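You operate a simulated robot arm through the tools that you are given. There is no shell and no other tool. Be economical: measure what you need, move in short steps, check, and stop when the job is done.

You are at the controls of a simulated two-armed robot. One attempt, no reset.

TASK
On the grey worktop, fold the white cloth in half.

It is judged by the outcome, as a careful person would: the job done as asked, and still so three seconds after it is handed in. It fails if anything else is knocked over, pushed out of place, dropped, spilled or broken. Flat cloth is picked up by pressing the open fingertips on it (5 to 10 N) and closing them slowly along it; thin cloth reads only 2 to 8 mm in the jaws.

THE ROBOT
Two 7-joint arms with two-finger parallel grippers on one trunk, on a base that drives. Base frame: it is fixed to the floor where the robot stands at the start and does not move with it; the origin is under the middle of the robot, x ahead of it, y to its left, z up; the surface under the hand at the start is at about z = 0.9. Units: m, rad, N and s.
The left shoulder is at the start at [0.02, 0.113, 1.197], the right one opposite. With the tool pointing down near the work surface each hand reaches from about 0.24 to 0.62 m from the robot's upright axis, wherever it stands, measured 20 degrees to its own side. Places, roughly: grey worktop [0.5, -0.2, 0.9]; white cloth [0.5, 0, 0.9]. Payload 1.57 kg a hand.
The tool frame of a hand sits at the grasp point between the pads (the TCP): z along the fingers, y along the line on which they close. The tips reach 0.03 m beyond it. The gripper opens to 0.08 m. The fingers are 0.017 m wide and 0.012 m thick; the gripper's body (0.04 by 0.082 m) begins 0.08 m behind the TCP.
Orientation is that of the tool frame in the base frame, as a unit quaternion [x, y, z, w]. With the fingers straight down and closing along the base's y, the tool's x points along the base's -x, its y along +y and its z along -z.

THE INTERFACE
- The arms move only by the tool jog_arm. It takes "left_motion", "right_motion" or both (then of equal length, played together; a hand with none holds still); each is a list of rows, each an object of numbers (a shift or turn left out is 0, a gripper value left out holds the last): "tx", "ty", "tz": the shift along the tool's x, y, z in units of 20 mm (1.0 is 20 mm); "ax", "ay", "az": the turn, a rotation vector about the tool's x, y, z in units of 8 degrees (1.0 is 8 degrees); "jaw": the finger opening in m, from 0 to 0.08. In form: [{"tx": .., "ty": .., "tz": .., "ax": .., "ay": .., "az": .., "jaw": ..}, ...]. A call has 1 to 20 rows; each row shifts and turns the commanded pose from where the row before left it, along the tool's axes as they then stand. A call with a number of a shift or a turn outside -1 to 1 is refused whole. Each row takes 0.2 s and may step no farther than 0.05 m and 0.15 rad from the row before; otherwise, or with a gripper value out of range, the whole call is refused. Where a pose cannot be reached the arm comes as near as it can. A force on the tool above 40 N (or 10 N above the force at the start of the call, whichever is more), or a blocked arm, ends the call early, and 0.2 s more pass. The fingers move at their own pace (about 0.045 m/s each) and stop on an object; they squeeze with about 27 N. The grip force told is the motor's: it shows also when the fingers shut on nothing. Time passes only in rows, and 0.2 s behind the last, so rows that do not move let the fingers close. The reply holds the time, the measured pose of the TCP, the force on the tool along the base axes, the opening and the grip force, in the units named above and with some noise, with the torque about the TCP (base axes, N m) and any sound that the robot's microphone picked up.
- Cameras (640 x 400 px; columns grow to the right, rows downward): "scene" is now at [0.0822, -0.0164, 1.3183]; the picture's right is [-0.33, -0.94, 0.00], its down [-0.67, 0.23, -0.71] and it looks along [0.67, -0.23, -0.71] (base axes); focal length 214 px, centre (320, 200). "left" rides on the left gripper at [0.072, 0.007, -0.122] in its tool frame; the picture's right is [-0.09, 1.00, 0.00], its down [-0.84, -0.08, -0.54] and it looks along [-0.54, -0.05, 0.84] (tool axes); focal length 238 px, centre (320, 200). "right" rides on the right gripper at [0.072, -0.007, -0.122] in its tool frame; the picture's right is [0.09, 1.00, 0.00], its down [-0.84, 0.08, -0.54] and it looks along [-0.54, 0.05, 0.84] (tool axes); focal length 238 px, centre (320, 200).
- camera(camera): a new picture of that camera. The clock stands still meanwhile.
- lift_body(by): slides the trunk up (or, below 0, down) by that many m; the arms and the scene camera ride with it, the base frame stays. It gives what a move gives, with no picture.
- base_move(legs): drives the robot by 1 to 6 legs, each [ahead, left, turn to the left] in m, m and rad, along the robot's own axes; the way and the turn of a leg run together, so that a leg with both is an arc; at most 1.5 m and 3.142 rad a leg. The arms and the cameras ride along, it lands a little off, and it stops where it bumps. It gives what a move gives.
- pan_tilt(pan, tilt): turns the head with the scene camera to pan (to the left, within 1.396 rad either way) and tilt (down, from -0.506 to 1.204), counted from straight ahead of the robot. It gives what a move gives.
- locate(camera, pixels): for up to 12 pixels [column, row] of the newest picture of that camera ("zoom" is the newest enlarged one), the place [x, y, z] in the base frame of the surface seen there, good to about 0.002 m, but the place of the scene camera against the robot may be out by one fixed shift of up to 0.018 m in any direction. The clock stands still meanwhile.
- inspect(camera, box): a new picture of the part [left, top, right, bottom] of that camera's present view, enlarged. The clock stands still meanwhile.
- hand_in(): hands the job in; it is judged then, once.

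Keep the steps short. Do not move on a guess: measure, check each grasp and each placing, and mend mistakes. In all there are 80 turns and 62 pictures (those below and enlarged ones count). Leave the grippers open and the arms clear of the work at the hand-in unless told otherwise, and finish with a single line.

The tools are called as name(argument=value, ...) on one line, values as JSON. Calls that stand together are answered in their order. jog_arm: Moves the arms, as the interface text tells. Its arguments: {"type":"object","properties":{"left_motion":{"type":"array"},"right_motion":{"type":"array"}},"required":[]} The other tools are called the same way: lift_body (by) slides the trunk up or down; base_move (legs) drives the base; pan_tilt (pan, tilt) turns the head that bears the scene camera; camera (camera) takes a picture; locate (camera, pixels) gives the place of the surface under pixels of a picture; inspect (camera, box) takes an enlarged picture of a part of a camera's view; hand_in () hands the job in.

At the start:

```text
clock: 0.0
left_tool_pos: [0.4099, 0.1948, 1.0853]
left_tool_rot: [0.001, 1.0, -0.001, -0.001]
left_wrist_force: [0.7, 0.9, -0.4]
left_moment: [-0.01, -0.03, -0.03]
left_gripper_width: 0.0801
left_grip_force: 0.1
right_tool_pos: [0.4367, -0.2174, 1.0368]
right_tool_rot: [0.0, 1.0, -0.001, -0.001]
right_wrist_force: [-0.2, 0.7, -0.1]
right_moment: [-0.01, 0.02, 0.02]
right_gripper_width: 0.0798
right_grip_force: 0.1
trunk travel left (down, up): [-0.25, 0.32]
robot x, y, heading: [-0.0016, -0.0033, -0.002]
head pan, tilt: [-0.337, 0.787]
```

scene: 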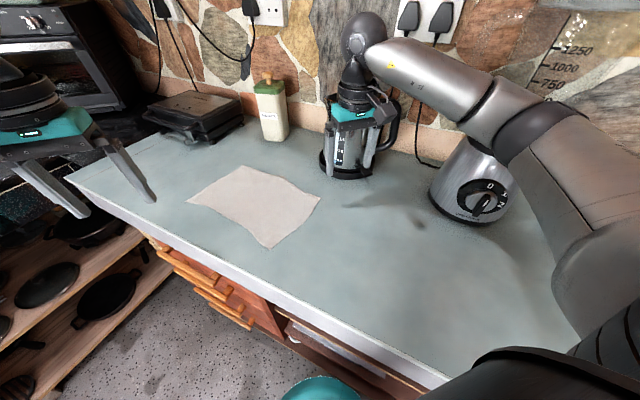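
right: 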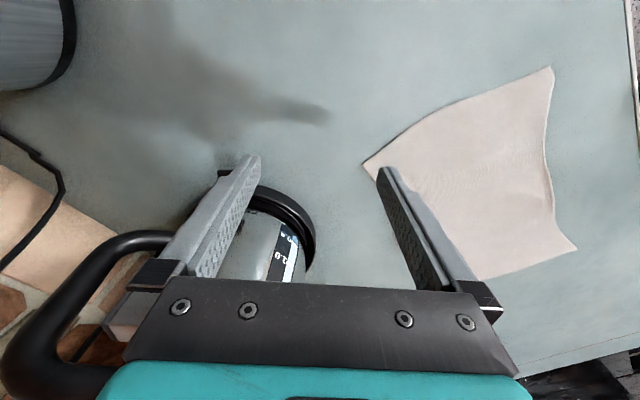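
left: 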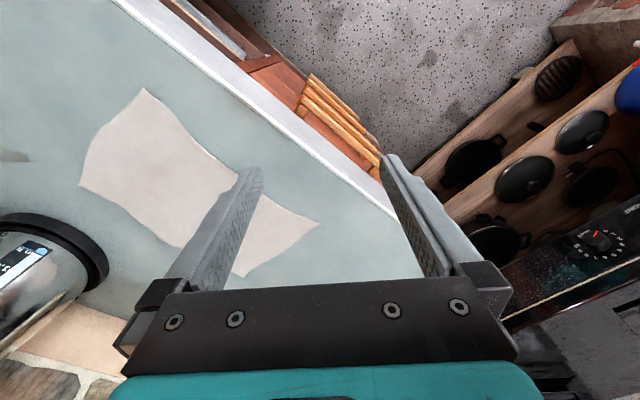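

The cloth lies in the scene picture with corners near (243,166), (321,198), (270,248) and (187,202). I'll measure them and the worktop, using the scene and both wrist cameras to check the scene camera's shift.

locate(camera="scene", pixels=[[243, 168], [319, 198], [270, 246], [190, 202], [255, 205], [290, 178], [228, 222], [350, 230], [325, 172], [120, 200]])

locate(camera="right", pixels=[[550, 70], [366, 163], [574, 248], [500, 150], [330, 140]])

locate(camera="left", pixels=[[144, 91], [82, 184], [317, 224], [242, 274], [160, 160], [215, 160]])

inspect(camera="scene", box=[160, 140, 352, 260])

```text
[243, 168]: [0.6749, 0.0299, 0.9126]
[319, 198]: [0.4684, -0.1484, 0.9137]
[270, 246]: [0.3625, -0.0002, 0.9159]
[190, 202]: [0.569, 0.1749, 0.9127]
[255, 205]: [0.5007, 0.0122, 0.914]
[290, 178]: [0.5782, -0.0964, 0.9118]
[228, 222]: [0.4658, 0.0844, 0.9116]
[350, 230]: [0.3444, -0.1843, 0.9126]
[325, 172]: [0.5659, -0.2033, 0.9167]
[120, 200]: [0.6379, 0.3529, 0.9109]
```

```text
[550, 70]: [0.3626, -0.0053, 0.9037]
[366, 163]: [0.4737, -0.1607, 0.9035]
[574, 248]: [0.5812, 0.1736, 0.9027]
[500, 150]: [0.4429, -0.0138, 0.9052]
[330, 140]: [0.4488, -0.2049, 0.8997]
```

```text
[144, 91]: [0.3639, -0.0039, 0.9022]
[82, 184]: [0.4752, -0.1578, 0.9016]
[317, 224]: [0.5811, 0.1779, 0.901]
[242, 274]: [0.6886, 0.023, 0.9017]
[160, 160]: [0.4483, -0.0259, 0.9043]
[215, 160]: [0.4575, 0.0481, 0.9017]
```

```text
3.33 times, centred on (256, 200) of scene
```

zoom: 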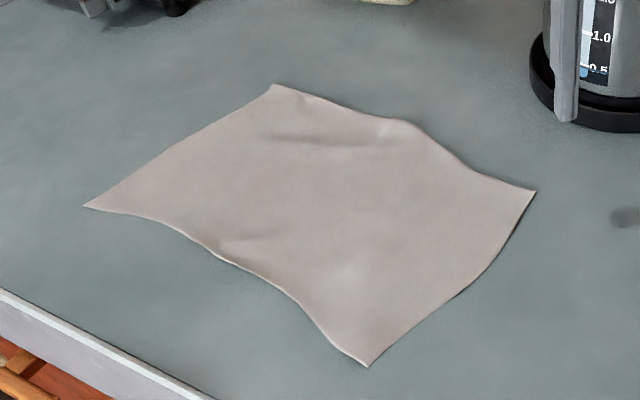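

Corners from the wrist cameras, which agree: A(0.363,-0.005), B(0.474,-0.160), C(0.581,0.176), D(0.689,0.024). The top is at z≈0.90. D is out of reach from here, so the base must shift. I'll measure the counter's front edge, the shelf and the objects, and look around for clearance.

locate(camera="scene", pixels=[[120, 225], [250, 280], [400, 358], [120, 300], [50, 350], [320, 390], [355, 160], [360, 50], [345, 172], [440, 200], [275, 130], [200, 130]])

pan_tilt(pan=0.3, tilt=1.1)

camera(camera="scene")

```text
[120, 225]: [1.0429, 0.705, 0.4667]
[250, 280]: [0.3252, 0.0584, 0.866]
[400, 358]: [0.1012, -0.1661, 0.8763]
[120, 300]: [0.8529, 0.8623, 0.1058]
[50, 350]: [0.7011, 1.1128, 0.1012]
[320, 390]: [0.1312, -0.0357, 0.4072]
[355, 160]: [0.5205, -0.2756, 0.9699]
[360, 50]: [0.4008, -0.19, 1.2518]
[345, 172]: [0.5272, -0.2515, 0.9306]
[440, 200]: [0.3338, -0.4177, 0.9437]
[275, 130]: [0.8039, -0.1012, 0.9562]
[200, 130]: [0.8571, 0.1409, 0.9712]
```

```text
clock: 1.0
left_tool_pos: [0.4103, 0.1948, 1.0854]
left_tool_rot: [0.002, 1.0, 0.0, 0.0]
left_wrist_force: [0.2, -0.3, -0.4]
left_moment: [-0.02, -0.02, 0.04]
left_gripper_width: 0.0804
left_grip_force: 0.0
right_tool_pos: [0.436, -0.2171, 1.0358]
right_tool_rot: [0.0, 1.0, 0.0, 0.0]
right_wrist_force: [0.7, 0.3, -0.1]
right_moment: [-0.02, -0.02, -0.03]
right_gripper_width: 0.0798
right_grip_force: 0.0
trunk travel left (down, up): [-0.25, 0.32]
robot x, y, heading: [0.0002, -0.002, 0.003]
head pan, tilt: [0.3, 1.1]
```

```text
57 pictures are left
```

scene: 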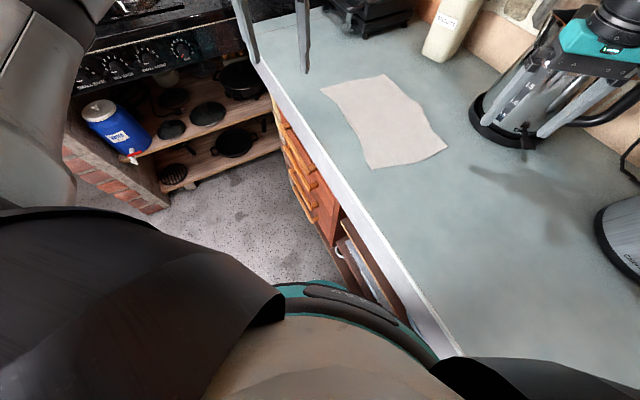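

The counter's front runs at about 45° to the robot, roughly along y = x − 0.27. The base already stands close to it, and the floor ahead-left is free. My plan is to raise the trunk, draw the right hand back from the press and blender, drive about 0.17 m along the counter, then turn right about 0.5 rad. First the lift.

lift_body(by=0.2)

jog_arm(right_motion=[{"tx": 0.6, "ty": 1}, {"tx": 0.6, "ty": 1}, {"tx": 0.6, "ty": 1}, {"tx": 0.6, "ty": 1}, {"tx": 0.6, "ty": 1}])

base_move(legs=[[0.118, 0.125, 0]])

camera(camera="scene")

```text
clock: 3.2
left_tool_pos: [0.4151, 0.1906, 1.284]
left_tool_rot: [0.001, 1.0, 0.001, -0.003]
left_wrist_force: [0.6, 0.2, 0.4]
left_moment: [-0.04, 0.03, 0.01]
left_gripper_width: 0.0798
left_grip_force: 0.0
right_tool_pos: [0.4394, -0.224, 1.2317]
right_tool_rot: [0.003, 1.0, 0.001, -0.005]
right_wrist_force: [0.4, -0.3, -0.8]
right_moment: [0.01, 0.01, 0.01]
right_gripper_width: 0.0798
right_grip_force: 0.1
trunk travel left (down, up): [-0.45, 0.12]
robot x, y, heading: [0.0017, -0.0033, 0.002]
head pan, tilt: [0.3, 1.1]
```

```text
clock: 4.4
left_tool_pos: [0.4129, 0.1925, 1.2839]
left_tool_rot: [0.001, 1.0, 0.001, -0.002]
left_wrist_force: [0.1, -1.3, -1.2]
left_moment: [0.09, 0.03, -0.01]
left_gripper_width: 0.0797
left_grip_force: 0.1
right_tool_pos: [0.3771, -0.1198, 1.2343]
right_tool_rot: [0.0, 1.0, 0.002, 0.0]
right_wrist_force: [-0.2, 0.1, -0.4]
right_moment: [0.04, 0.07, 0.01]
right_gripper_width: 0.0799
right_grip_force: 0.0
trunk travel left (down, up): [-0.45, 0.12]
robot x, y, heading: [0.0001, -0.0003, -0.003]
head pan, tilt: [0.3, 1.1]
```

```text
clock: 5.9
left_tool_pos: [0.5266, 0.3214, 1.2853]
left_tool_rot: [0.001, 1.0, -0.001, -0.001]
left_wrist_force: [0.0, -0.1, 0.4]
left_moment: [-0.05, 0.0, 0.0]
left_gripper_width: 0.0798
left_grip_force: 0.2
right_tool_pos: [0.4905, 0.0093, 1.2352]
right_tool_rot: [-0.001, 1.0, 0.0, -0.001]
right_wrist_force: [0.3, 0.6, 0.1]
right_moment: [0.01, 0.02, -0.03]
right_gripper_width: 0.08
right_grip_force: 0.1
trunk travel left (down, up): [-0.45, 0.12]
robot x, y, heading: [0.1148, 0.126, 0.003]
head pan, tilt: [0.3, 1.1]
```

```text
56 pictures are left
```

scene: 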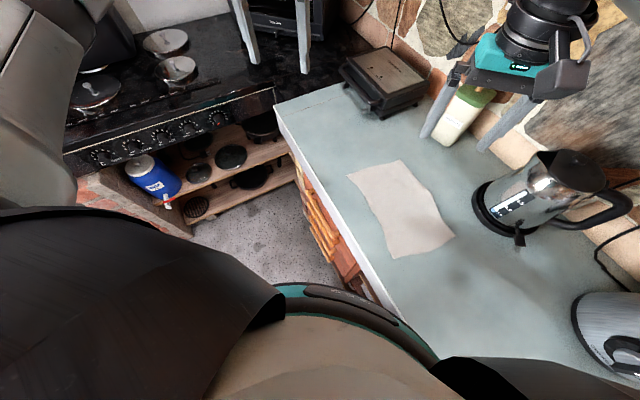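

It landed at (0.115, 0.126), with the hands well above everything. Now I'll turn right by 0.5 rad.

base_move(legs=[[0, 0, -0.5]])

pan_tilt(pan=0.1, tilt=0.9)

camera(camera="scene")

camera(camera="right")

camera(camera="left")

```text
clock: 7.7
left_tool_pos: [0.5681, 0.0949, 1.2851]
left_tool_rot: [0.253, 0.967, 0.001, 0.001]
left_wrist_force: [-0.4, -0.1, -0.3]
left_moment: [0.0, -0.06, -0.02]
left_gripper_width: 0.0797
left_grip_force: 0.1
right_tool_pos: [0.3839, -0.1615, 1.2339]
right_tool_rot: [0.254, 0.967, 0.0, 0.0]
right_wrist_force: [0.2, 0.7, 0.5]
right_moment: [-0.02, -0.01, 0.03]
right_gripper_width: 0.0801
right_grip_force: 0.0
trunk travel left (down, up): [-0.45, 0.12]
robot x, y, heading: [0.1175, 0.1252, -0.514]
head pan, tilt: [0.3, 1.1]
```

```text
clock: 8.4
left_tool_pos: [0.5687, 0.0946, 1.2836]
left_tool_rot: [0.253, 0.967, 0.0, 0.0]
left_wrist_force: [0.3, 0.4, 0.2]
left_moment: [-0.04, 0.03, 0.02]
left_gripper_width: 0.0799
left_grip_force: 0.0
right_tool_pos: [0.3849, -0.1615, 1.2347]
right_tool_rot: [0.253, 0.967, 0.0, 0.0]
right_wrist_force: [0.1, 0.0, 0.4]
right_moment: [-0.02, -0.01, 0.0]
right_gripper_width: 0.0798
right_grip_force: 0.0
trunk travel left (down, up): [-0.45, 0.12]
robot x, y, heading: [0.1154, 0.1248, -0.511]
head pan, tilt: [0.099, 0.901]
```

```text
55 pictures are left
```

scene: 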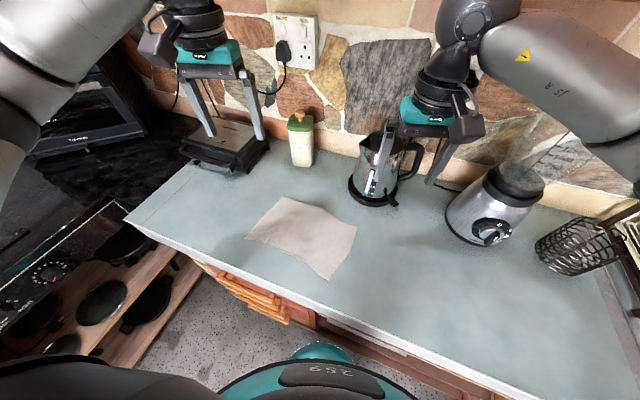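

```text
54 pictures are left
```

right: 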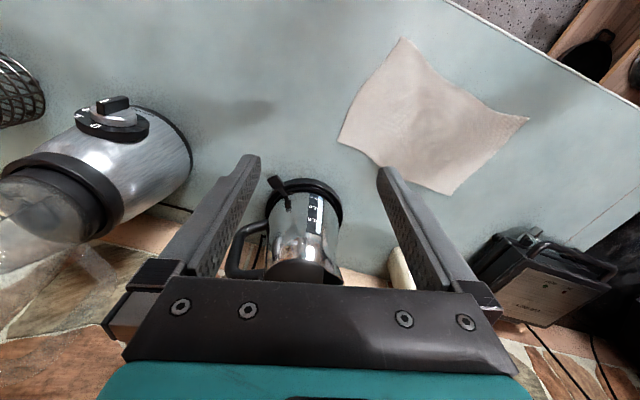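

```text
53 pictures are left
```

left: 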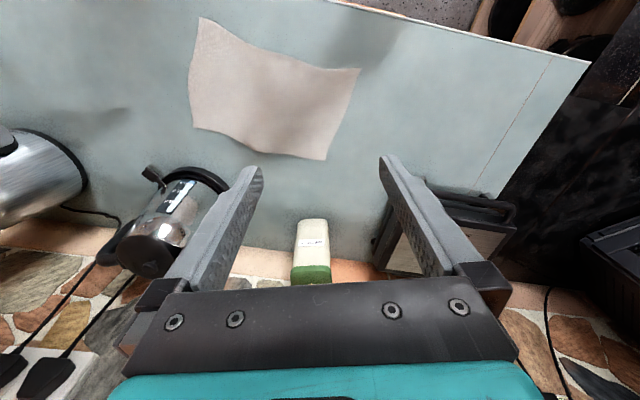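

The turn went well and nothing was touched. I'll re-measure the cloth corners, several points along its edges, and the kettle from both wrist pictures.

locate(camera="left", pixels=[[203, 20], [356, 71], [324, 158], [194, 126], [240, 42], [300, 67], [260, 149], [340, 115], [190, 75], [205, 175], [150, 255], [154, 172]])

locate(camera="right", pixels=[[403, 41], [526, 119], [450, 192], [340, 143], [340, 205], [285, 185], [278, 210], [170, 130], [300, 272], [400, 270], [480, 4], [620, 88]])

lift_body(by=-0.2)

```text
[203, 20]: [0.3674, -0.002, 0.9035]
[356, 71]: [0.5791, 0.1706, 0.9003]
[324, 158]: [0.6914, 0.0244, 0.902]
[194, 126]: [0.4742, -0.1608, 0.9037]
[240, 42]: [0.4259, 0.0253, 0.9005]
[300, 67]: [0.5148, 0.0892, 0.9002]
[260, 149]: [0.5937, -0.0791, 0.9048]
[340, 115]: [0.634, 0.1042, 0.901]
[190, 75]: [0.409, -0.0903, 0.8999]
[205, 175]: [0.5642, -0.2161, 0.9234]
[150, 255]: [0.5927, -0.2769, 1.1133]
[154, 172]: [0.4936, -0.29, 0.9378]
```

```text
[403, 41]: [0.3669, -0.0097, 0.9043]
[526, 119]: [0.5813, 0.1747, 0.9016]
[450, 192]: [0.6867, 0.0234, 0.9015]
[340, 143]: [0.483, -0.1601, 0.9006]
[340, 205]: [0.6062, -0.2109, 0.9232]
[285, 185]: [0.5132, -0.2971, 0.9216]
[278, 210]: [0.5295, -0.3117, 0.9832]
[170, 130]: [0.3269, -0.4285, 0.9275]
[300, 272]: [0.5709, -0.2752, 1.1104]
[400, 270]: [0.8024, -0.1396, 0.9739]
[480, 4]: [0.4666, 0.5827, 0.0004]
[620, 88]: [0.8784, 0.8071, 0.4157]
```

```text
clock: 10.6
left_tool_pos: [0.5673, 0.0949, 1.0861]
left_tool_rot: [0.254, 0.967, 0.0, 0.001]
left_wrist_force: [0.5, 0.8, -0.3]
left_moment: [0.01, -0.03, -0.03]
left_gripper_width: 0.08
left_grip_force: 0.0
right_tool_pos: [0.3838, -0.1594, 1.0353]
right_tool_rot: [0.253, 0.967, 0.0, 0.0]
right_wrist_force: [-0.1, -0.1, 0.0]
right_moment: [0.02, 0.01, 0.04]
right_gripper_width: 0.0801
right_grip_force: 0.1
trunk travel left (down, up): [-0.25, 0.32]
robot x, y, heading: [0.1162, 0.1251, -0.513]
head pan, tilt: [0.099, 0.901]
```

The corners are confirmed: A(0.366,-0.005), C(0.580,0.173), D(0.689,0.024), B(0.477,-0.160). The kettle stands at about (0.56,-0.265). I'll fold the near edge AC over onto BD. First I'll turn both grippers so they close along the edge (about 21°) and hover over spots 3 cm inside corners C and A with the jaws at 0.05.

jog_arm(left_motion=[{"az": 0.87, "jaw": 0.05}, {"az": 0.87}, {"az": 0.87}, {"tx": 0.38, "ty": 0.25, "tz": 0.85}, {"tx": 0.38, "ty": 0.25, "tz": 0.85}, {"tx": 0.38, "ty": 0.25, "tz": 0.85}, {"tx": 0.38, "ty": 0.25, "tz": 0.85}, {"tx": 0.38, "ty": 0.25, "tz": 0.85}, {"tx": 0.38, "ty": 0.25, "tz": 0.85}], right_motion=[{"az": 0.87, "jaw": 0.05}, {"az": 0.87}, {"az": 0.87}, {"tx": 0.96, "ty": 0.95}, {"tx": 0.96, "ty": 0.95}, {"tx": 0.96, "ty": 0.95, "tz": 0.4}, {"tx": 0.96, "ty": 0.95, "tz": 0.7}, {"tx": 0.96, "ty": 0.95, "tz": 0.7}, {"tx": 0.96, "ty": 0.95, "tz": 0.7}])

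camera(camera="left")

camera(camera="right")

camera(camera="scene")

```text
clock: 12.6
left_tool_pos: [0.5639, 0.1507, 0.9824]
left_tool_rot: [0.426, 0.905, -0.001, 0.0]
left_wrist_force: [-0.4, 0.1, -0.7]
left_moment: [0.02, 0.0, 0.0]
left_gripper_width: 0.0498
left_grip_force: 0.0
right_tool_pos: [0.3959, -0.0, 0.9857]
right_tool_rot: [0.425, 0.905, 0.0, -0.001]
right_wrist_force: [-0.2, 0.5, 0.6]
right_moment: [-0.03, 0.0, 0.01]
right_gripper_width: 0.05
right_grip_force: 0.0
trunk travel left (down, up): [-0.25, 0.32]
robot x, y, heading: [0.12, 0.1247, -0.51]
head pan, tilt: [0.099, 0.901]
```

```text
52 pictures are left
```

left: 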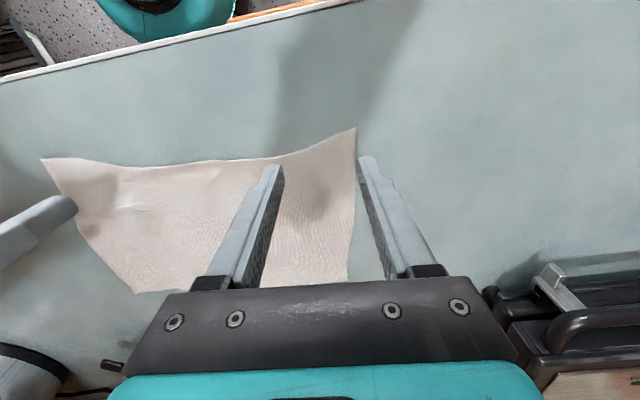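

```text
51 pictures are left
```

right: 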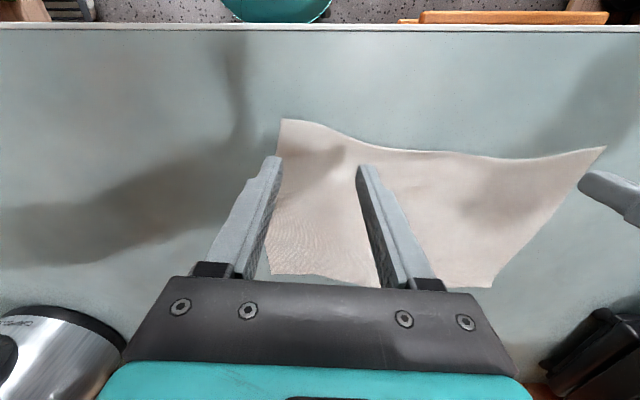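

```text
50 pictures are left
```

scene: 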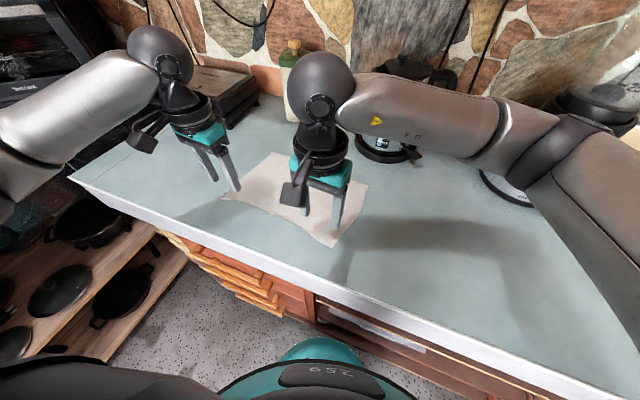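

Both hands hover. I'll measure the edge line near each corner to set the depth.

locate(camera="left", pixels=[[353, 132], [335, 141], [315, 149], [295, 156], [275, 160], [230, 163], [355, 180], [353, 220], [320, 190], [300, 200]])

locate(camera="right", pixels=[[284, 123], [300, 125], [320, 130], [340, 139], [360, 147], [400, 152], [278, 165], [274, 210], [310, 170], [335, 160]])

```text
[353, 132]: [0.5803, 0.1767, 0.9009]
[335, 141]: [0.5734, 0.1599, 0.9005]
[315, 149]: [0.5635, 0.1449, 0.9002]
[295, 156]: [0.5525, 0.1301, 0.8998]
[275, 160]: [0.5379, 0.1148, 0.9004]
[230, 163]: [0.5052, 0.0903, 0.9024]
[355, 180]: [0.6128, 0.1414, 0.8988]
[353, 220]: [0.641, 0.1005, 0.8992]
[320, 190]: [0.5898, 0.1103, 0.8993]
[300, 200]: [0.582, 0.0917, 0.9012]
```

```text
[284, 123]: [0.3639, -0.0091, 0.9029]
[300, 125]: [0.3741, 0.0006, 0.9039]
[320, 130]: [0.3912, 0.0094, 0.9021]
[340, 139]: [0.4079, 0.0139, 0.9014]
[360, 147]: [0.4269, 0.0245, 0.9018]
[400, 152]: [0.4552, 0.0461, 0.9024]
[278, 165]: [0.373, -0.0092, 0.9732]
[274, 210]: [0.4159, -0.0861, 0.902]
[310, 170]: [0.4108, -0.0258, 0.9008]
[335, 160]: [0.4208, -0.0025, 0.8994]
```

The edges are measured. I'll shift left by +16 mm inward and −3 mm along the edge, and right by +6 mm inward and +2 mm along it. Then I'll set the jaws to 0.03 and lower until the tips are about 6 mm above the cloth.

jog_arm(left_motion=[{"tx": -0.4, "ty": -0.07, "jaw": 0.03}, {"tx": -0.4, "ty": -0.08}, {"tz": 0.75}, {"tz": 0.75}, {"tz": 0.75}, {}], right_motion=[{"tx": -0.15, "ty": 0.05, "jaw": 0.03}, {"tx": -0.15, "ty": 0.05}, {"tz": 0.8}, {"tz": 0.8}, {"tz": 0.8}, {}])

camera(camera="left")

camera(camera="right")

```text
clock: 14.0
left_tool_pos: [0.5705, 0.1359, 0.938]
left_tool_rot: [0.425, 0.905, -0.001, 0.0]
left_wrist_force: [0.2, 0.9, -0.3]
left_moment: [0.02, 0.04, 0.02]
left_gripper_width: 0.0299
left_grip_force: 0.0
right_tool_pos: [0.4044, -0.005, 0.9371]
right_tool_rot: [0.424, 0.906, 0.0, 0.0]
right_wrist_force: [0.5, 0.4, 0.0]
right_moment: [0.0, -0.01, 0.0]
right_gripper_width: 0.0302
right_grip_force: 0.0
trunk travel left (down, up): [-0.25, 0.32]
robot x, y, heading: [0.1168, 0.1252, -0.507]
head pan, tilt: [0.099, 0.901]
```

```text
49 pictures are left
```

left: 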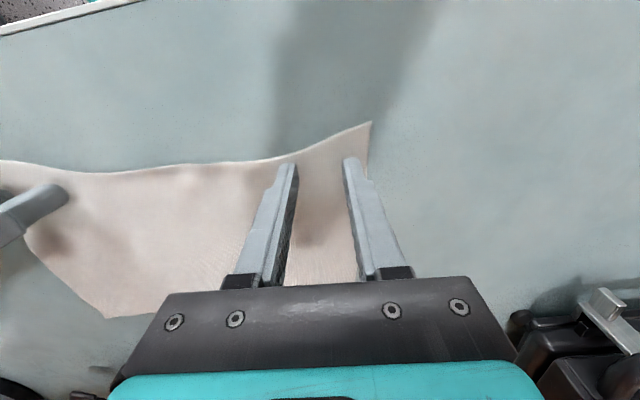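

```text
48 pictures are left
```

right: 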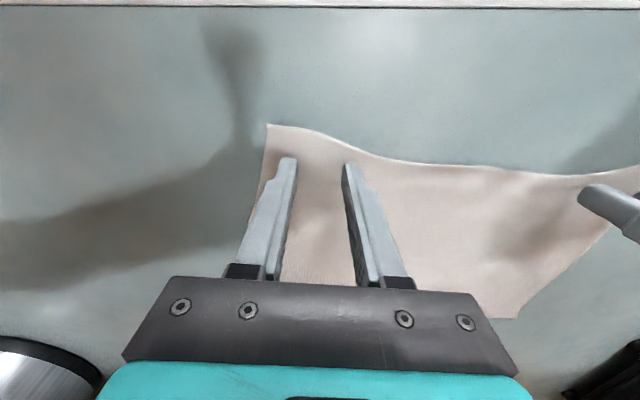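

The fingertips are well placed near both corners. I'll nudge the right a little outward and creep down while watching the force.

jog_arm(left_motion=[{"tz": 0.1}, {"tz": 0.1}, {"tz": 0.1}, {}], right_motion=[{"tx": 0.15, "ty": -0.15, "tz": 0.05}, {"tz": 0.1}, {"tz": 0.1}, {}])

```text
clock: 15.0
left_tool_pos: [0.571, 0.1342, 0.9322]
left_tool_rot: [0.425, 0.905, 0.0, 0.0]
left_wrist_force: [-0.3, 0.2, 0.2]
left_moment: [0.04, 0.02, -0.03]
left_gripper_width: 0.03
left_grip_force: 0.1
right_tool_pos: [0.4014, -0.0027, 0.9327]
right_tool_rot: [0.425, 0.905, 0.001, 0.0]
right_wrist_force: [-0.6, -0.4, -0.1]
right_moment: [0.0, -0.01, 0.01]
right_gripper_width: 0.0302
right_grip_force: 0.0
trunk travel left (down, up): [-0.25, 0.32]
robot x, y, heading: [0.1176, 0.1212, -0.516]
head pan, tilt: [0.099, 0.901]
```

No contact yet, so I'll creep down another 2 mm.

jog_arm(left_motion=[{"tz": 0.05}, {"tz": 0.05}, {}], right_motion=[{"tz": 0.05}, {"tz": 0.05}, {}])

```text
clock: 15.8
left_tool_pos: [0.5705, 0.1335, 0.9318]
left_tool_rot: [0.425, 0.905, 0.0, 0.002]
left_wrist_force: [1.9, -0.7, 12.4]
left_moment: [0.02, 0.02, 0.01]
left_gripper_width: 0.0299
left_grip_force: 0.0
right_tool_pos: [0.3999, -0.0026, 0.9302]
right_tool_rot: [0.424, 0.906, -0.001, 0.001]
right_wrist_force: [0.7, -1.7, 7.2]
right_moment: [-0.06, 0.08, 0.03]
right_gripper_width: 0.0301
right_grip_force: 0.0
trunk travel left (down, up): [-0.25, 0.32]
robot x, y, heading: [0.116, 0.124, -0.514]
head pan, tilt: [0.099, 0.901]
```

Contact: left 12.4 N, right 7.2 N. I'll ease the left a touch and close both slowly.

jog_arm(left_motion=[{"tz": -0.02}, {"jaw": 0.027}, {"jaw": 0.024}, {"jaw": 0.021}, {"jaw": 0.018}, {"jaw": 0.015}, {"jaw": 0.012}, {"jaw": 0.009}, {"jaw": 0.006}, {"jaw": 0.003}, {"jaw": 0.0}, {}, {}], right_motion=[{}, {"jaw": 0.027}, {"jaw": 0.024}, {"jaw": 0.021}, {"jaw": 0.018}, {"jaw": 0.015}, {"jaw": 0.012}, {"jaw": 0.009}, {"jaw": 0.006}, {"jaw": 0.003}, {"jaw": 0.0}, {}, {}])

camera(camera="left")

camera(camera="right")

```text
clock: 18.6
left_tool_pos: [0.5682, 0.1349, 0.9316]
left_tool_rot: [0.425, 0.905, -0.001, 0.0]
left_wrist_force: [-6.0, -4.2, 12.1]
left_moment: [-0.09, 0.19, 0.03]
left_gripper_width: 0.0016
left_grip_force: 23.7
right_tool_pos: [0.3996, -0.0006, 0.932]
right_tool_rot: [0.424, 0.906, 0.0, 0.001]
right_wrist_force: [4.4, 4.3, 16.2]
right_moment: [0.2, -0.1, -0.01]
right_gripper_width: 0.0017
right_grip_force: 23.9
trunk travel left (down, up): [-0.25, 0.32]
robot x, y, heading: [0.1152, 0.1246, -0.51]
head pan, tilt: [0.099, 0.901]
```

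```text
47 pictures are left
```

left: 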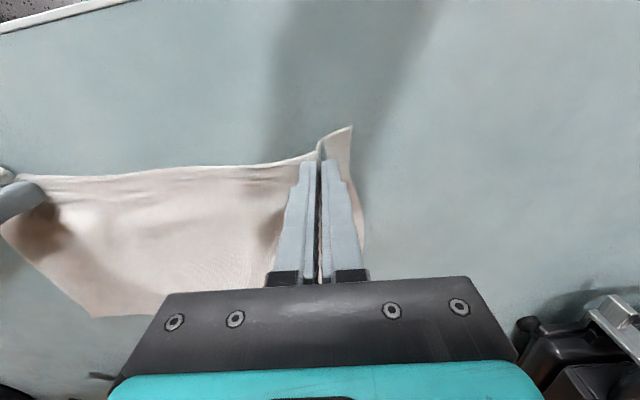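

```text
46 pictures are left
```

right: 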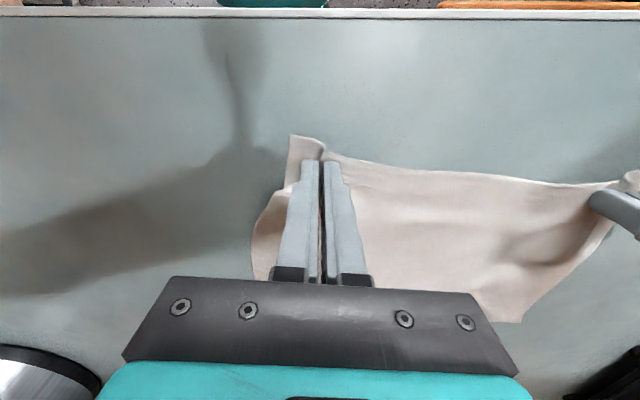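

Both jaws closed on a ridge, reading about 1.6 mm. I'll lift both by 2.4 cm and check the hold.

jog_arm(left_motion=[{"tz": -0.2}, {"tz": -0.3}, {"tz": -0.35}, {"tz": -0.35}, {}], right_motion=[{"tz": -0.2}, {"tz": -0.3}, {"tz": -0.35}, {"tz": -0.35}, {}])

camera(camera="left")

camera(camera="right")

camera(camera="scene")

```text
clock: 19.8
left_tool_pos: [0.5697, 0.1346, 0.9549]
left_tool_rot: [0.425, 0.905, -0.001, 0.0]
left_wrist_force: [-7.0, -5.7, 0.1]
left_moment: [-0.17, 0.2, 0.01]
left_gripper_width: 0.0016
left_grip_force: 23.4
right_tool_pos: [0.3996, -0.0022, 0.9532]
right_tool_rot: [0.425, 0.905, 0.0, 0.0]
right_wrist_force: [6.2, 4.9, 0.4]
right_moment: [0.19, -0.19, 0.01]
right_gripper_width: 0.0017
right_grip_force: 23.0
trunk travel left (down, up): [-0.25, 0.32]
robot x, y, heading: [0.1169, 0.1282, -0.506]
head pan, tilt: [0.099, 0.901]
```

```text
45 pictures are left
```

left: 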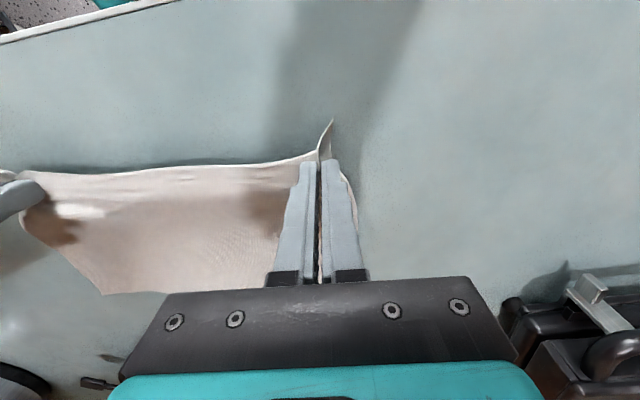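

```text
44 pictures are left
```

right: 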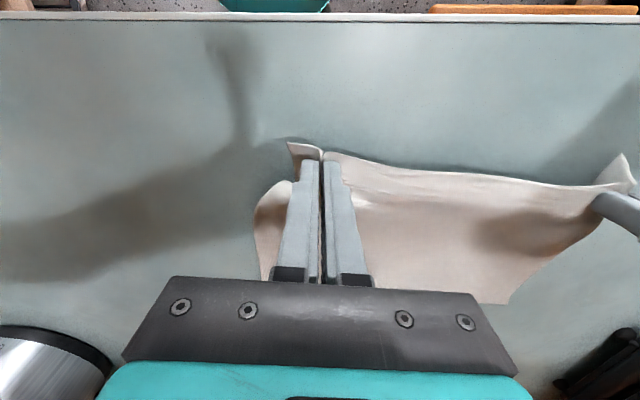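

```text
43 pictures are left
```

scene: 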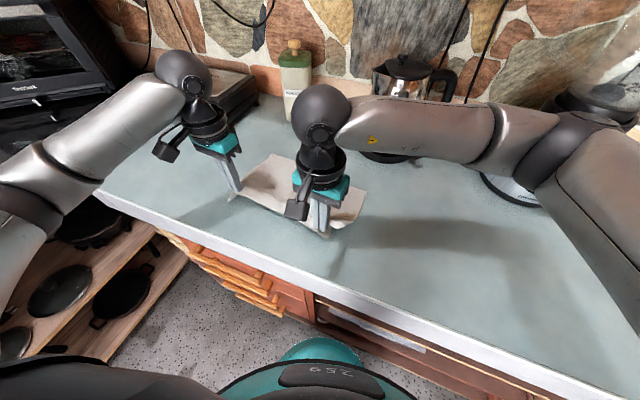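

Both corners are held. The hands feel about 9 N of tension between them, so I'll bring them 5 mm closer each. Then I'll carry both through the first half of an arc toward the far edge, up and about 8 cm forward.

jog_arm(left_motion=[{"ty": -0.25}, {"tx": -0.2, "ty": -0.046, "tz": -0.71}, {"tx": -0.43, "ty": -0.046, "tz": -0.665}, {"tx": -0.68, "ty": -0.046, "tz": -0.57}, {"tx": -0.86, "ty": -0.046, "tz": -0.435}, {"tx": -0.96, "ty": -0.046, "tz": -0.275}, {"tx": -1.0, "ty": -0.046, "tz": -0.095}, {}], right_motion=[{"ty": 0.25}, {"tx": -0.2, "ty": -0.046, "tz": -0.71}, {"tx": -0.43, "ty": -0.046, "tz": -0.665}, {"tx": -0.68, "ty": -0.046, "tz": -0.57}, {"tx": -0.86, "ty": -0.046, "tz": -0.435}, {"tx": -0.96, "ty": -0.046, "tz": -0.275}, {"tx": -1.0, "ty": -0.046, "tz": -0.095}, {}])

camera(camera="left")

camera(camera="right")

camera(camera="scene")

```text
clock: 21.6
left_tool_pos: [0.6159, 0.0662, 1.0095]
left_tool_rot: [0.425, 0.905, 0.001, 0.0]
left_wrist_force: [-0.1, -0.4, -0.7]
left_moment: [-0.01, 0.01, 0.0]
left_gripper_width: 0.0019
left_grip_force: 23.5
right_tool_pos: [0.4529, -0.0672, 1.0076]
right_tool_rot: [0.424, 0.905, 0.0, 0.0]
right_wrist_force: [0.6, 0.6, -0.3]
right_moment: [0.0, 0.01, 0.0]
right_gripper_width: 0.0017
right_grip_force: 23.3
trunk travel left (down, up): [-0.25, 0.32]
robot x, y, heading: [0.1156, 0.1229, -0.506]
head pan, tilt: [0.099, 0.901]
```

```text
42 pictures are left
```

left: 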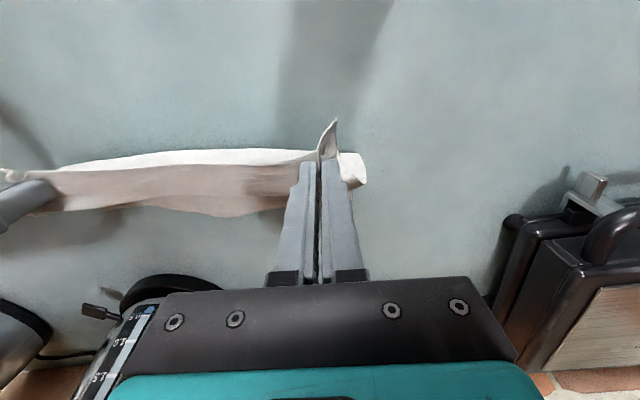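

```text
41 pictures are left
```

right: 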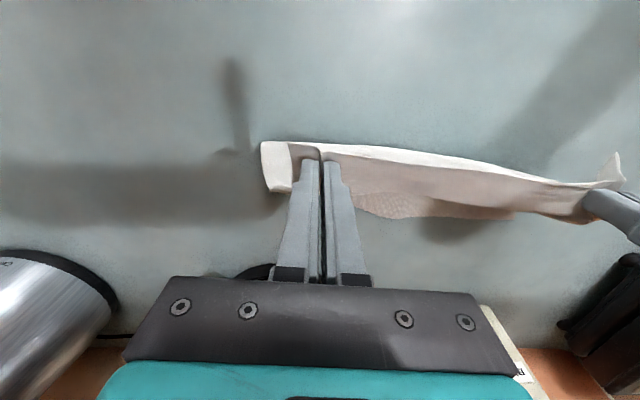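

```text
40 pictures are left
```

scene: 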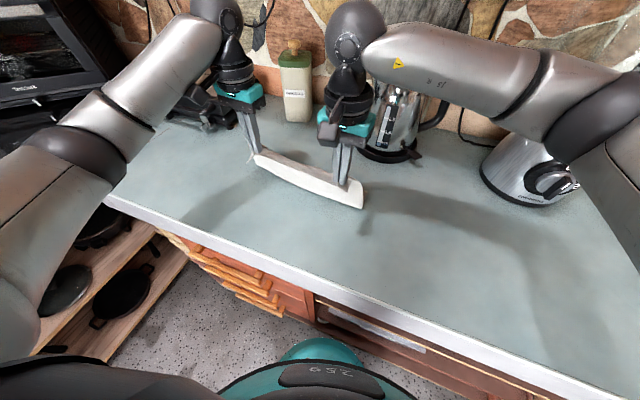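

It's going well, with the forces near zero. I'll check where the far edge and the fold now lie before continuing.

locate(camera="left", pixels=[[240, 212], [200, 212], [120, 202], [345, 180], [355, 165], [180, 155], [200, 180]])

locate(camera="right", pixels=[[380, 212], [430, 213], [480, 210], [280, 185], [272, 150], [400, 152], [430, 175]])

inspect(camera="scene", box=[220, 120, 380, 220])

```text
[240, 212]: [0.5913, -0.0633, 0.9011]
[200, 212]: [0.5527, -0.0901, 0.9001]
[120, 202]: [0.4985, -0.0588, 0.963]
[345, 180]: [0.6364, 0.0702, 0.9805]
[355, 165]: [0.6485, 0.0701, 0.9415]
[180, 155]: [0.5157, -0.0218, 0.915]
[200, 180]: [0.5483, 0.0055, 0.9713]
```

```text
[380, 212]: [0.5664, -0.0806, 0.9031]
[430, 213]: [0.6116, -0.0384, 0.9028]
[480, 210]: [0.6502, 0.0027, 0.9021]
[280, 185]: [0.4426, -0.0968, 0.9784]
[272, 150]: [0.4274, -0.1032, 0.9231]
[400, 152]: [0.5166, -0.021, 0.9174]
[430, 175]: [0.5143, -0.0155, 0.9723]
```

```text
4.00 times, centred on (300, 170) of scene
```

zoom: 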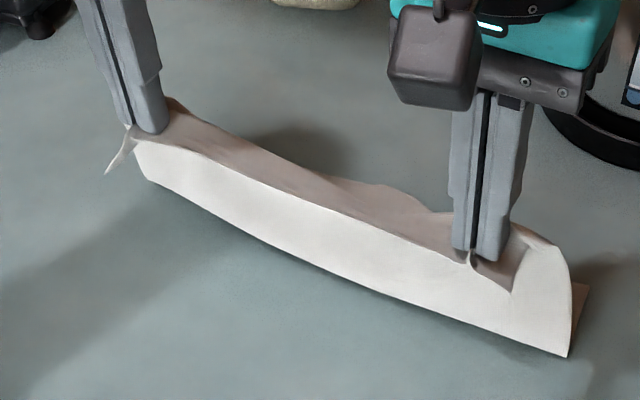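

The far edge BD hasn't moved, and the fold stands cleanly. Now the second half of the arc: left 7 cm more, right 8 cm more, and down.

jog_arm(left_motion=[{"tx": -0.9, "tz": 0.1}, {"tx": -0.85, "tz": 0.3}, {"tx": -0.75, "tz": 0.45}, {"tx": -0.55, "tz": 0.6}, {"tx": -0.35, "tz": 0.7}, {"tx": -0.2, "tz": 0.7}, {}], right_motion=[{"tx": -1.0, "ty": -0.1, "tz": 0.1}, {"tx": -0.95, "ty": -0.1, "tz": 0.3}, {"tx": -0.8, "ty": -0.1, "tz": 0.45}, {"tx": -0.6, "ty": -0.1, "tz": 0.6}, {"tx": -0.4, "ty": -0.1, "tz": 0.7}, {"tx": -0.25, "ty": -0.1, "tz": 0.7}, {}])

camera(camera="left")

camera(camera="right")

inspect(camera="scene", box=[220, 100, 412, 220])

```text
clock: 23.2
left_tool_pos: [0.6599, 0.0076, 0.9511]
left_tool_rot: [0.426, 0.905, -0.001, -0.001]
left_wrist_force: [-7.3, -7.1, 0.5]
left_moment: [-0.24, 0.23, 0.05]
left_gripper_width: 0.0017
left_grip_force: 23.5
right_tool_pos: [0.4945, -0.1348, 0.95]
right_tool_rot: [0.423, 0.906, 0.0, 0.001]
right_wrist_force: [6.9, 5.9, -0.6]
right_moment: [0.23, -0.22, 0.04]
right_gripper_width: 0.0017
right_grip_force: 23.6
trunk travel left (down, up): [-0.25, 0.32]
robot x, y, heading: [0.1156, 0.1247, -0.511]
head pan, tilt: [0.099, 0.901]
```

```text
38 pictures are left
```

left: 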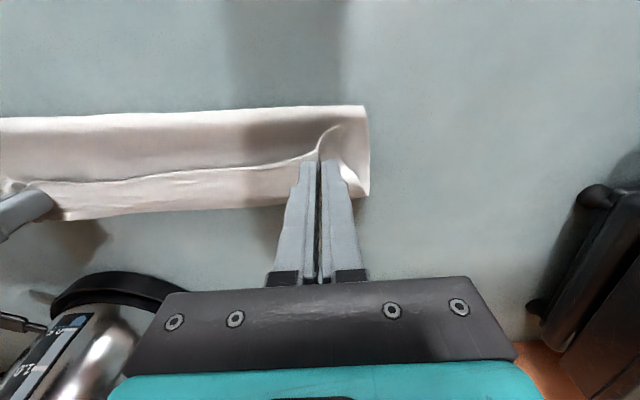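

```text
37 pictures are left
```

right: 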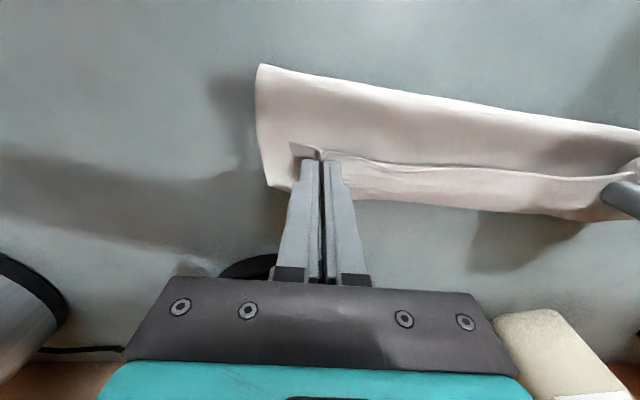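

```text
3.33 times, centred on (316, 160) of scene
```

zoom: 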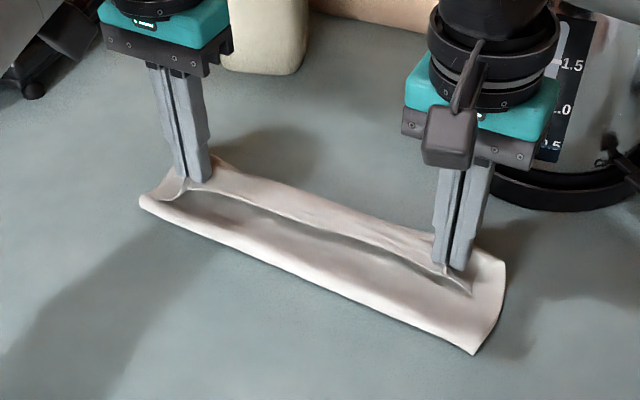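

The flap is over, but its edge strip (about 2 cm) points back toward the fold, because the vertical fingers turned it up. The hands are taut again at about 9 N. I'll slacken each by 5 mm, raise by 2.5 cm so the strip can fall open, and release both quickly.

jog_arm(left_motion=[{"ty": -0.25}, {"tz": -0.6, "tx": -0.1}, {"tz": -0.6, "tx": -0.1}, {}, {"jaw": 0.05}, {}, {}, {}], right_motion=[{"ty": 0.25}, {"tz": -0.6, "tx": -0.1}, {"tz": -0.6, "tx": -0.1}, {}, {"jaw": 0.05}, {}, {}, {}])

camera(camera="left")

camera(camera="right")

inspect(camera="scene", box=[220, 100, 412, 220])

```text
clock: 25.0
left_tool_pos: [0.6607, 0.0025, 0.9751]
left_tool_rot: [0.425, 0.905, 0.001, 0.001]
left_wrist_force: [0.7, 0.5, 0.1]
left_moment: [-0.03, -0.01, -0.01]
left_gripper_width: 0.0502
left_grip_force: 0.0
right_tool_pos: [0.5007, -0.1353, 0.9744]
right_tool_rot: [0.424, 0.906, 0.0, 0.0]
right_wrist_force: [0.0, -0.5, 0.1]
right_moment: [0.0, 0.01, -0.04]
right_gripper_width: 0.0502
right_grip_force: 0.0
trunk travel left (down, up): [-0.25, 0.32]
robot x, y, heading: [0.1168, 0.1232, -0.51]
head pan, tilt: [0.099, 0.901]
```

```text
35 pictures are left
```

left: 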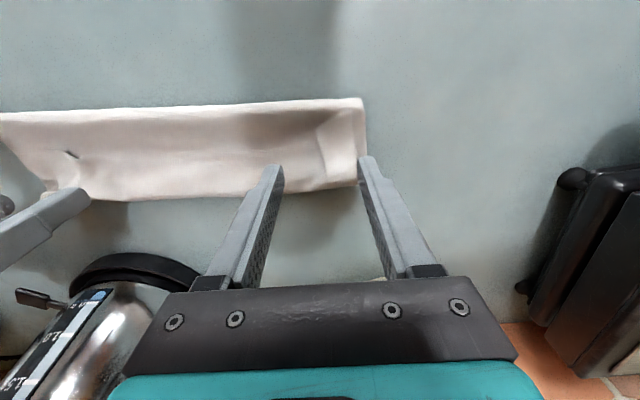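

```text
34 pictures are left
```

right: 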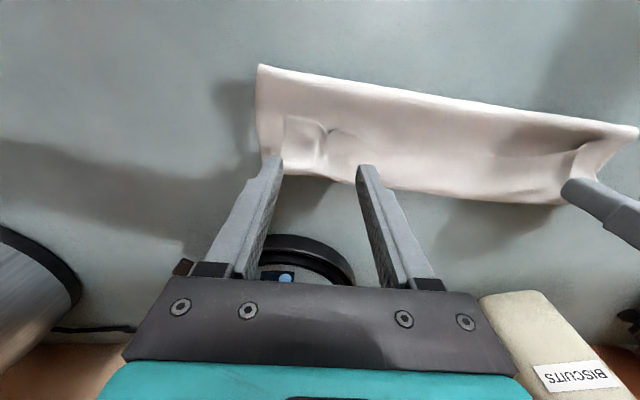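

```text
3.33 times, centred on (316, 160) of scene
```

zoom: 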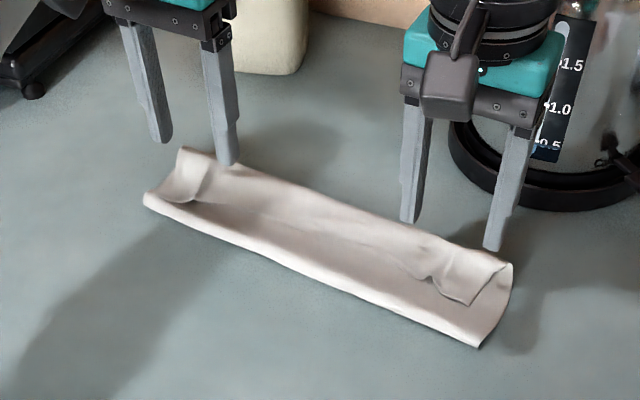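

The middle of the edge has dropped open; only the corners remain curled back. I'll raise the hands clear and look closely.

jog_arm(left_motion=[{"tz": -1}, {"tz": -1}, {"tz": -1}, {"tz": -0.5, "tx": 0.8, "ty": 1}, {"tx": 0.8, "ty": 1}, {"tx": 0.8, "ty": 1}], right_motion=[{"tz": -1}, {"tz": -1}, {"tz": -1}, {"tz": -0.5, "tx": 1, "ty": -0.5}, {"tx": 1, "ty": -0.5}, {"tx": 1, "ty": -0.5}])

inspect(camera="scene", box=[220, 100, 412, 220])

camera(camera="right")

camera(camera="left")

```text
clock: 26.4
left_tool_pos: [0.6753, 0.0807, 1.0464]
left_tool_rot: [0.426, 0.905, 0.0, 0.0]
left_wrist_force: [0.0, 0.1, -0.3]
left_moment: [0.0, 0.01, -0.02]
left_gripper_width: 0.0501
left_grip_force: 0.1
right_tool_pos: [0.4395, -0.1094, 1.0463]
right_tool_rot: [0.425, 0.905, 0.0, -0.001]
right_wrist_force: [-0.4, 0.9, 0.5]
right_moment: [0.01, -0.04, 0.01]
right_gripper_width: 0.05
right_grip_force: 0.0
trunk travel left (down, up): [-0.25, 0.32]
robot x, y, heading: [0.1164, 0.1237, -0.516]
head pan, tilt: [0.099, 0.901]
```

```text
3.33 times, centred on (316, 160) of scene
```

zoom: 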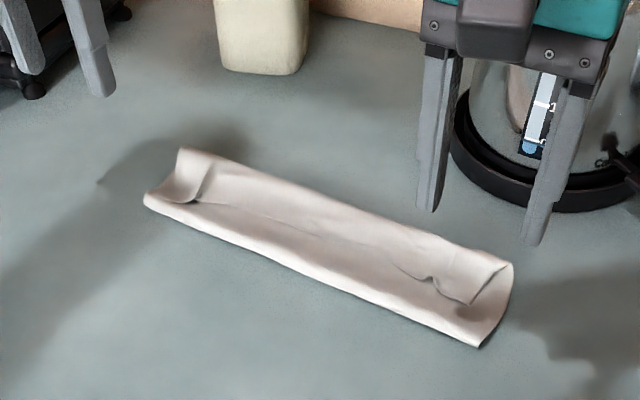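

```text
31 pictures are left
```

right: 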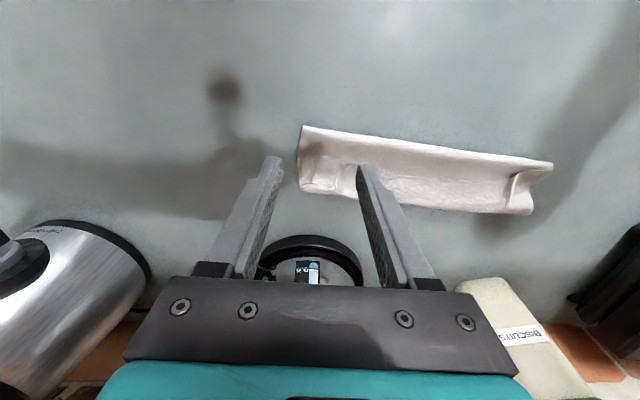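

```text
30 pictures are left
```

left: 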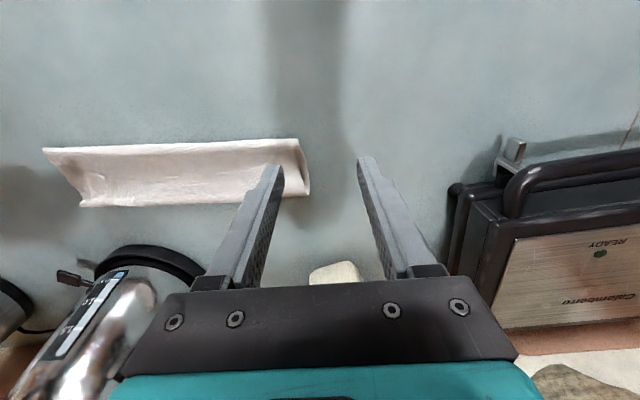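

inspect(camera="left", box=[30, 120, 318, 220])

inspect(camera="scene", box=[256, 136, 376, 211])

locate(camera="zoom", pixels=[[40, 50], [150, 60], [300, 125], [440, 180], [560, 235], [610, 250], [560, 385], [400, 340], [200, 250], [45, 130], [520, 295], [350, 220]])

```text
2.22 times, centred on (174, 170) of left
```

zoom: 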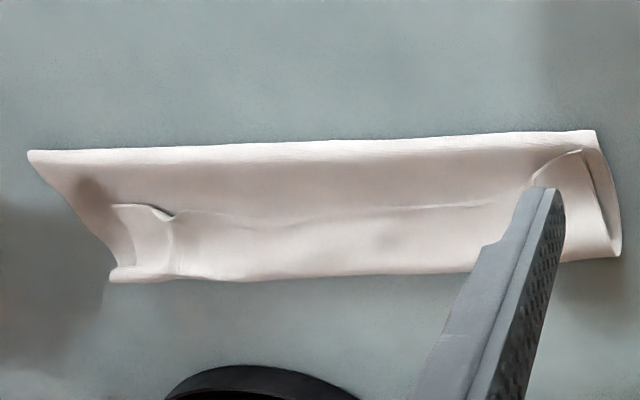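

```text
5.33 times, centred on (316, 174) of scene
```

zoom: 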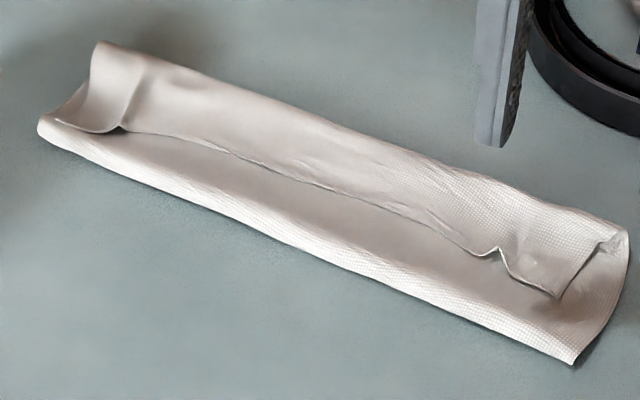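

```text
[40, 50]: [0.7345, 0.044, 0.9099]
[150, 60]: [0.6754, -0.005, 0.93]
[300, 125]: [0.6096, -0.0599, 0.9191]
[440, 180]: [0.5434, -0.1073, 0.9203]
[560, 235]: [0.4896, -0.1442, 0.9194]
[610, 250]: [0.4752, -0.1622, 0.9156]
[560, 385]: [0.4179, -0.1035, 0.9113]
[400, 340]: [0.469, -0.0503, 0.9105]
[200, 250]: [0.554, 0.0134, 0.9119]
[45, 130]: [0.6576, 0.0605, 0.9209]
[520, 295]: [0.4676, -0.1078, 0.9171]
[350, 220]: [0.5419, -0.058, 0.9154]
```

The edge strip is folded back along its whole length, and the fold line sits too far forward: I overshot. I'll mend it by re-gripping the edge, pulling it back and re-laying it. First I'll measure the strip edge and the outline with the left wrist picture.

locate(camera="left", pixels=[[84, 173], [98, 172], [109, 176], [165, 180], [210, 173], [246, 171], [273, 157], [291, 148], [46, 150], [298, 141], [82, 204], [307, 193]])

locate(camera="left", pixels=[[200, 144], [120, 149], [170, 204], [230, 202], [280, 148], [302, 165], [90, 190], [70, 185], [200, 160], [200, 190], [140, 125], [140, 225]])

```text
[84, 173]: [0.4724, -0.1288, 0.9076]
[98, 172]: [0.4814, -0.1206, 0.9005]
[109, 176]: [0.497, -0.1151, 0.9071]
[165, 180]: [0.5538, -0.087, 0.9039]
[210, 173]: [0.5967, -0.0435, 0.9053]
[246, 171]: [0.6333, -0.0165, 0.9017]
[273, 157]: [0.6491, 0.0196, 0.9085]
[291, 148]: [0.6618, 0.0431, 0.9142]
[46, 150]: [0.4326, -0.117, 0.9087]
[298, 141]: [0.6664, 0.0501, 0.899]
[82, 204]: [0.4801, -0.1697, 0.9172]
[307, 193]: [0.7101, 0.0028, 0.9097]
```

```text
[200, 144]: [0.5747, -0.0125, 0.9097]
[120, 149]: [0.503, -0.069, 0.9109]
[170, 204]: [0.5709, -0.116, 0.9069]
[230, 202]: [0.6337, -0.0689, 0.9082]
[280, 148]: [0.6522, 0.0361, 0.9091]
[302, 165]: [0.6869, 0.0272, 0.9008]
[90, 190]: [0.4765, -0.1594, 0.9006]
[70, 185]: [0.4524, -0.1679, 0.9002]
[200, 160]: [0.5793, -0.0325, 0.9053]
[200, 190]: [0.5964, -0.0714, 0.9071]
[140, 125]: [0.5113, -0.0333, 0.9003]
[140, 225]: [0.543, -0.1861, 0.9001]
```

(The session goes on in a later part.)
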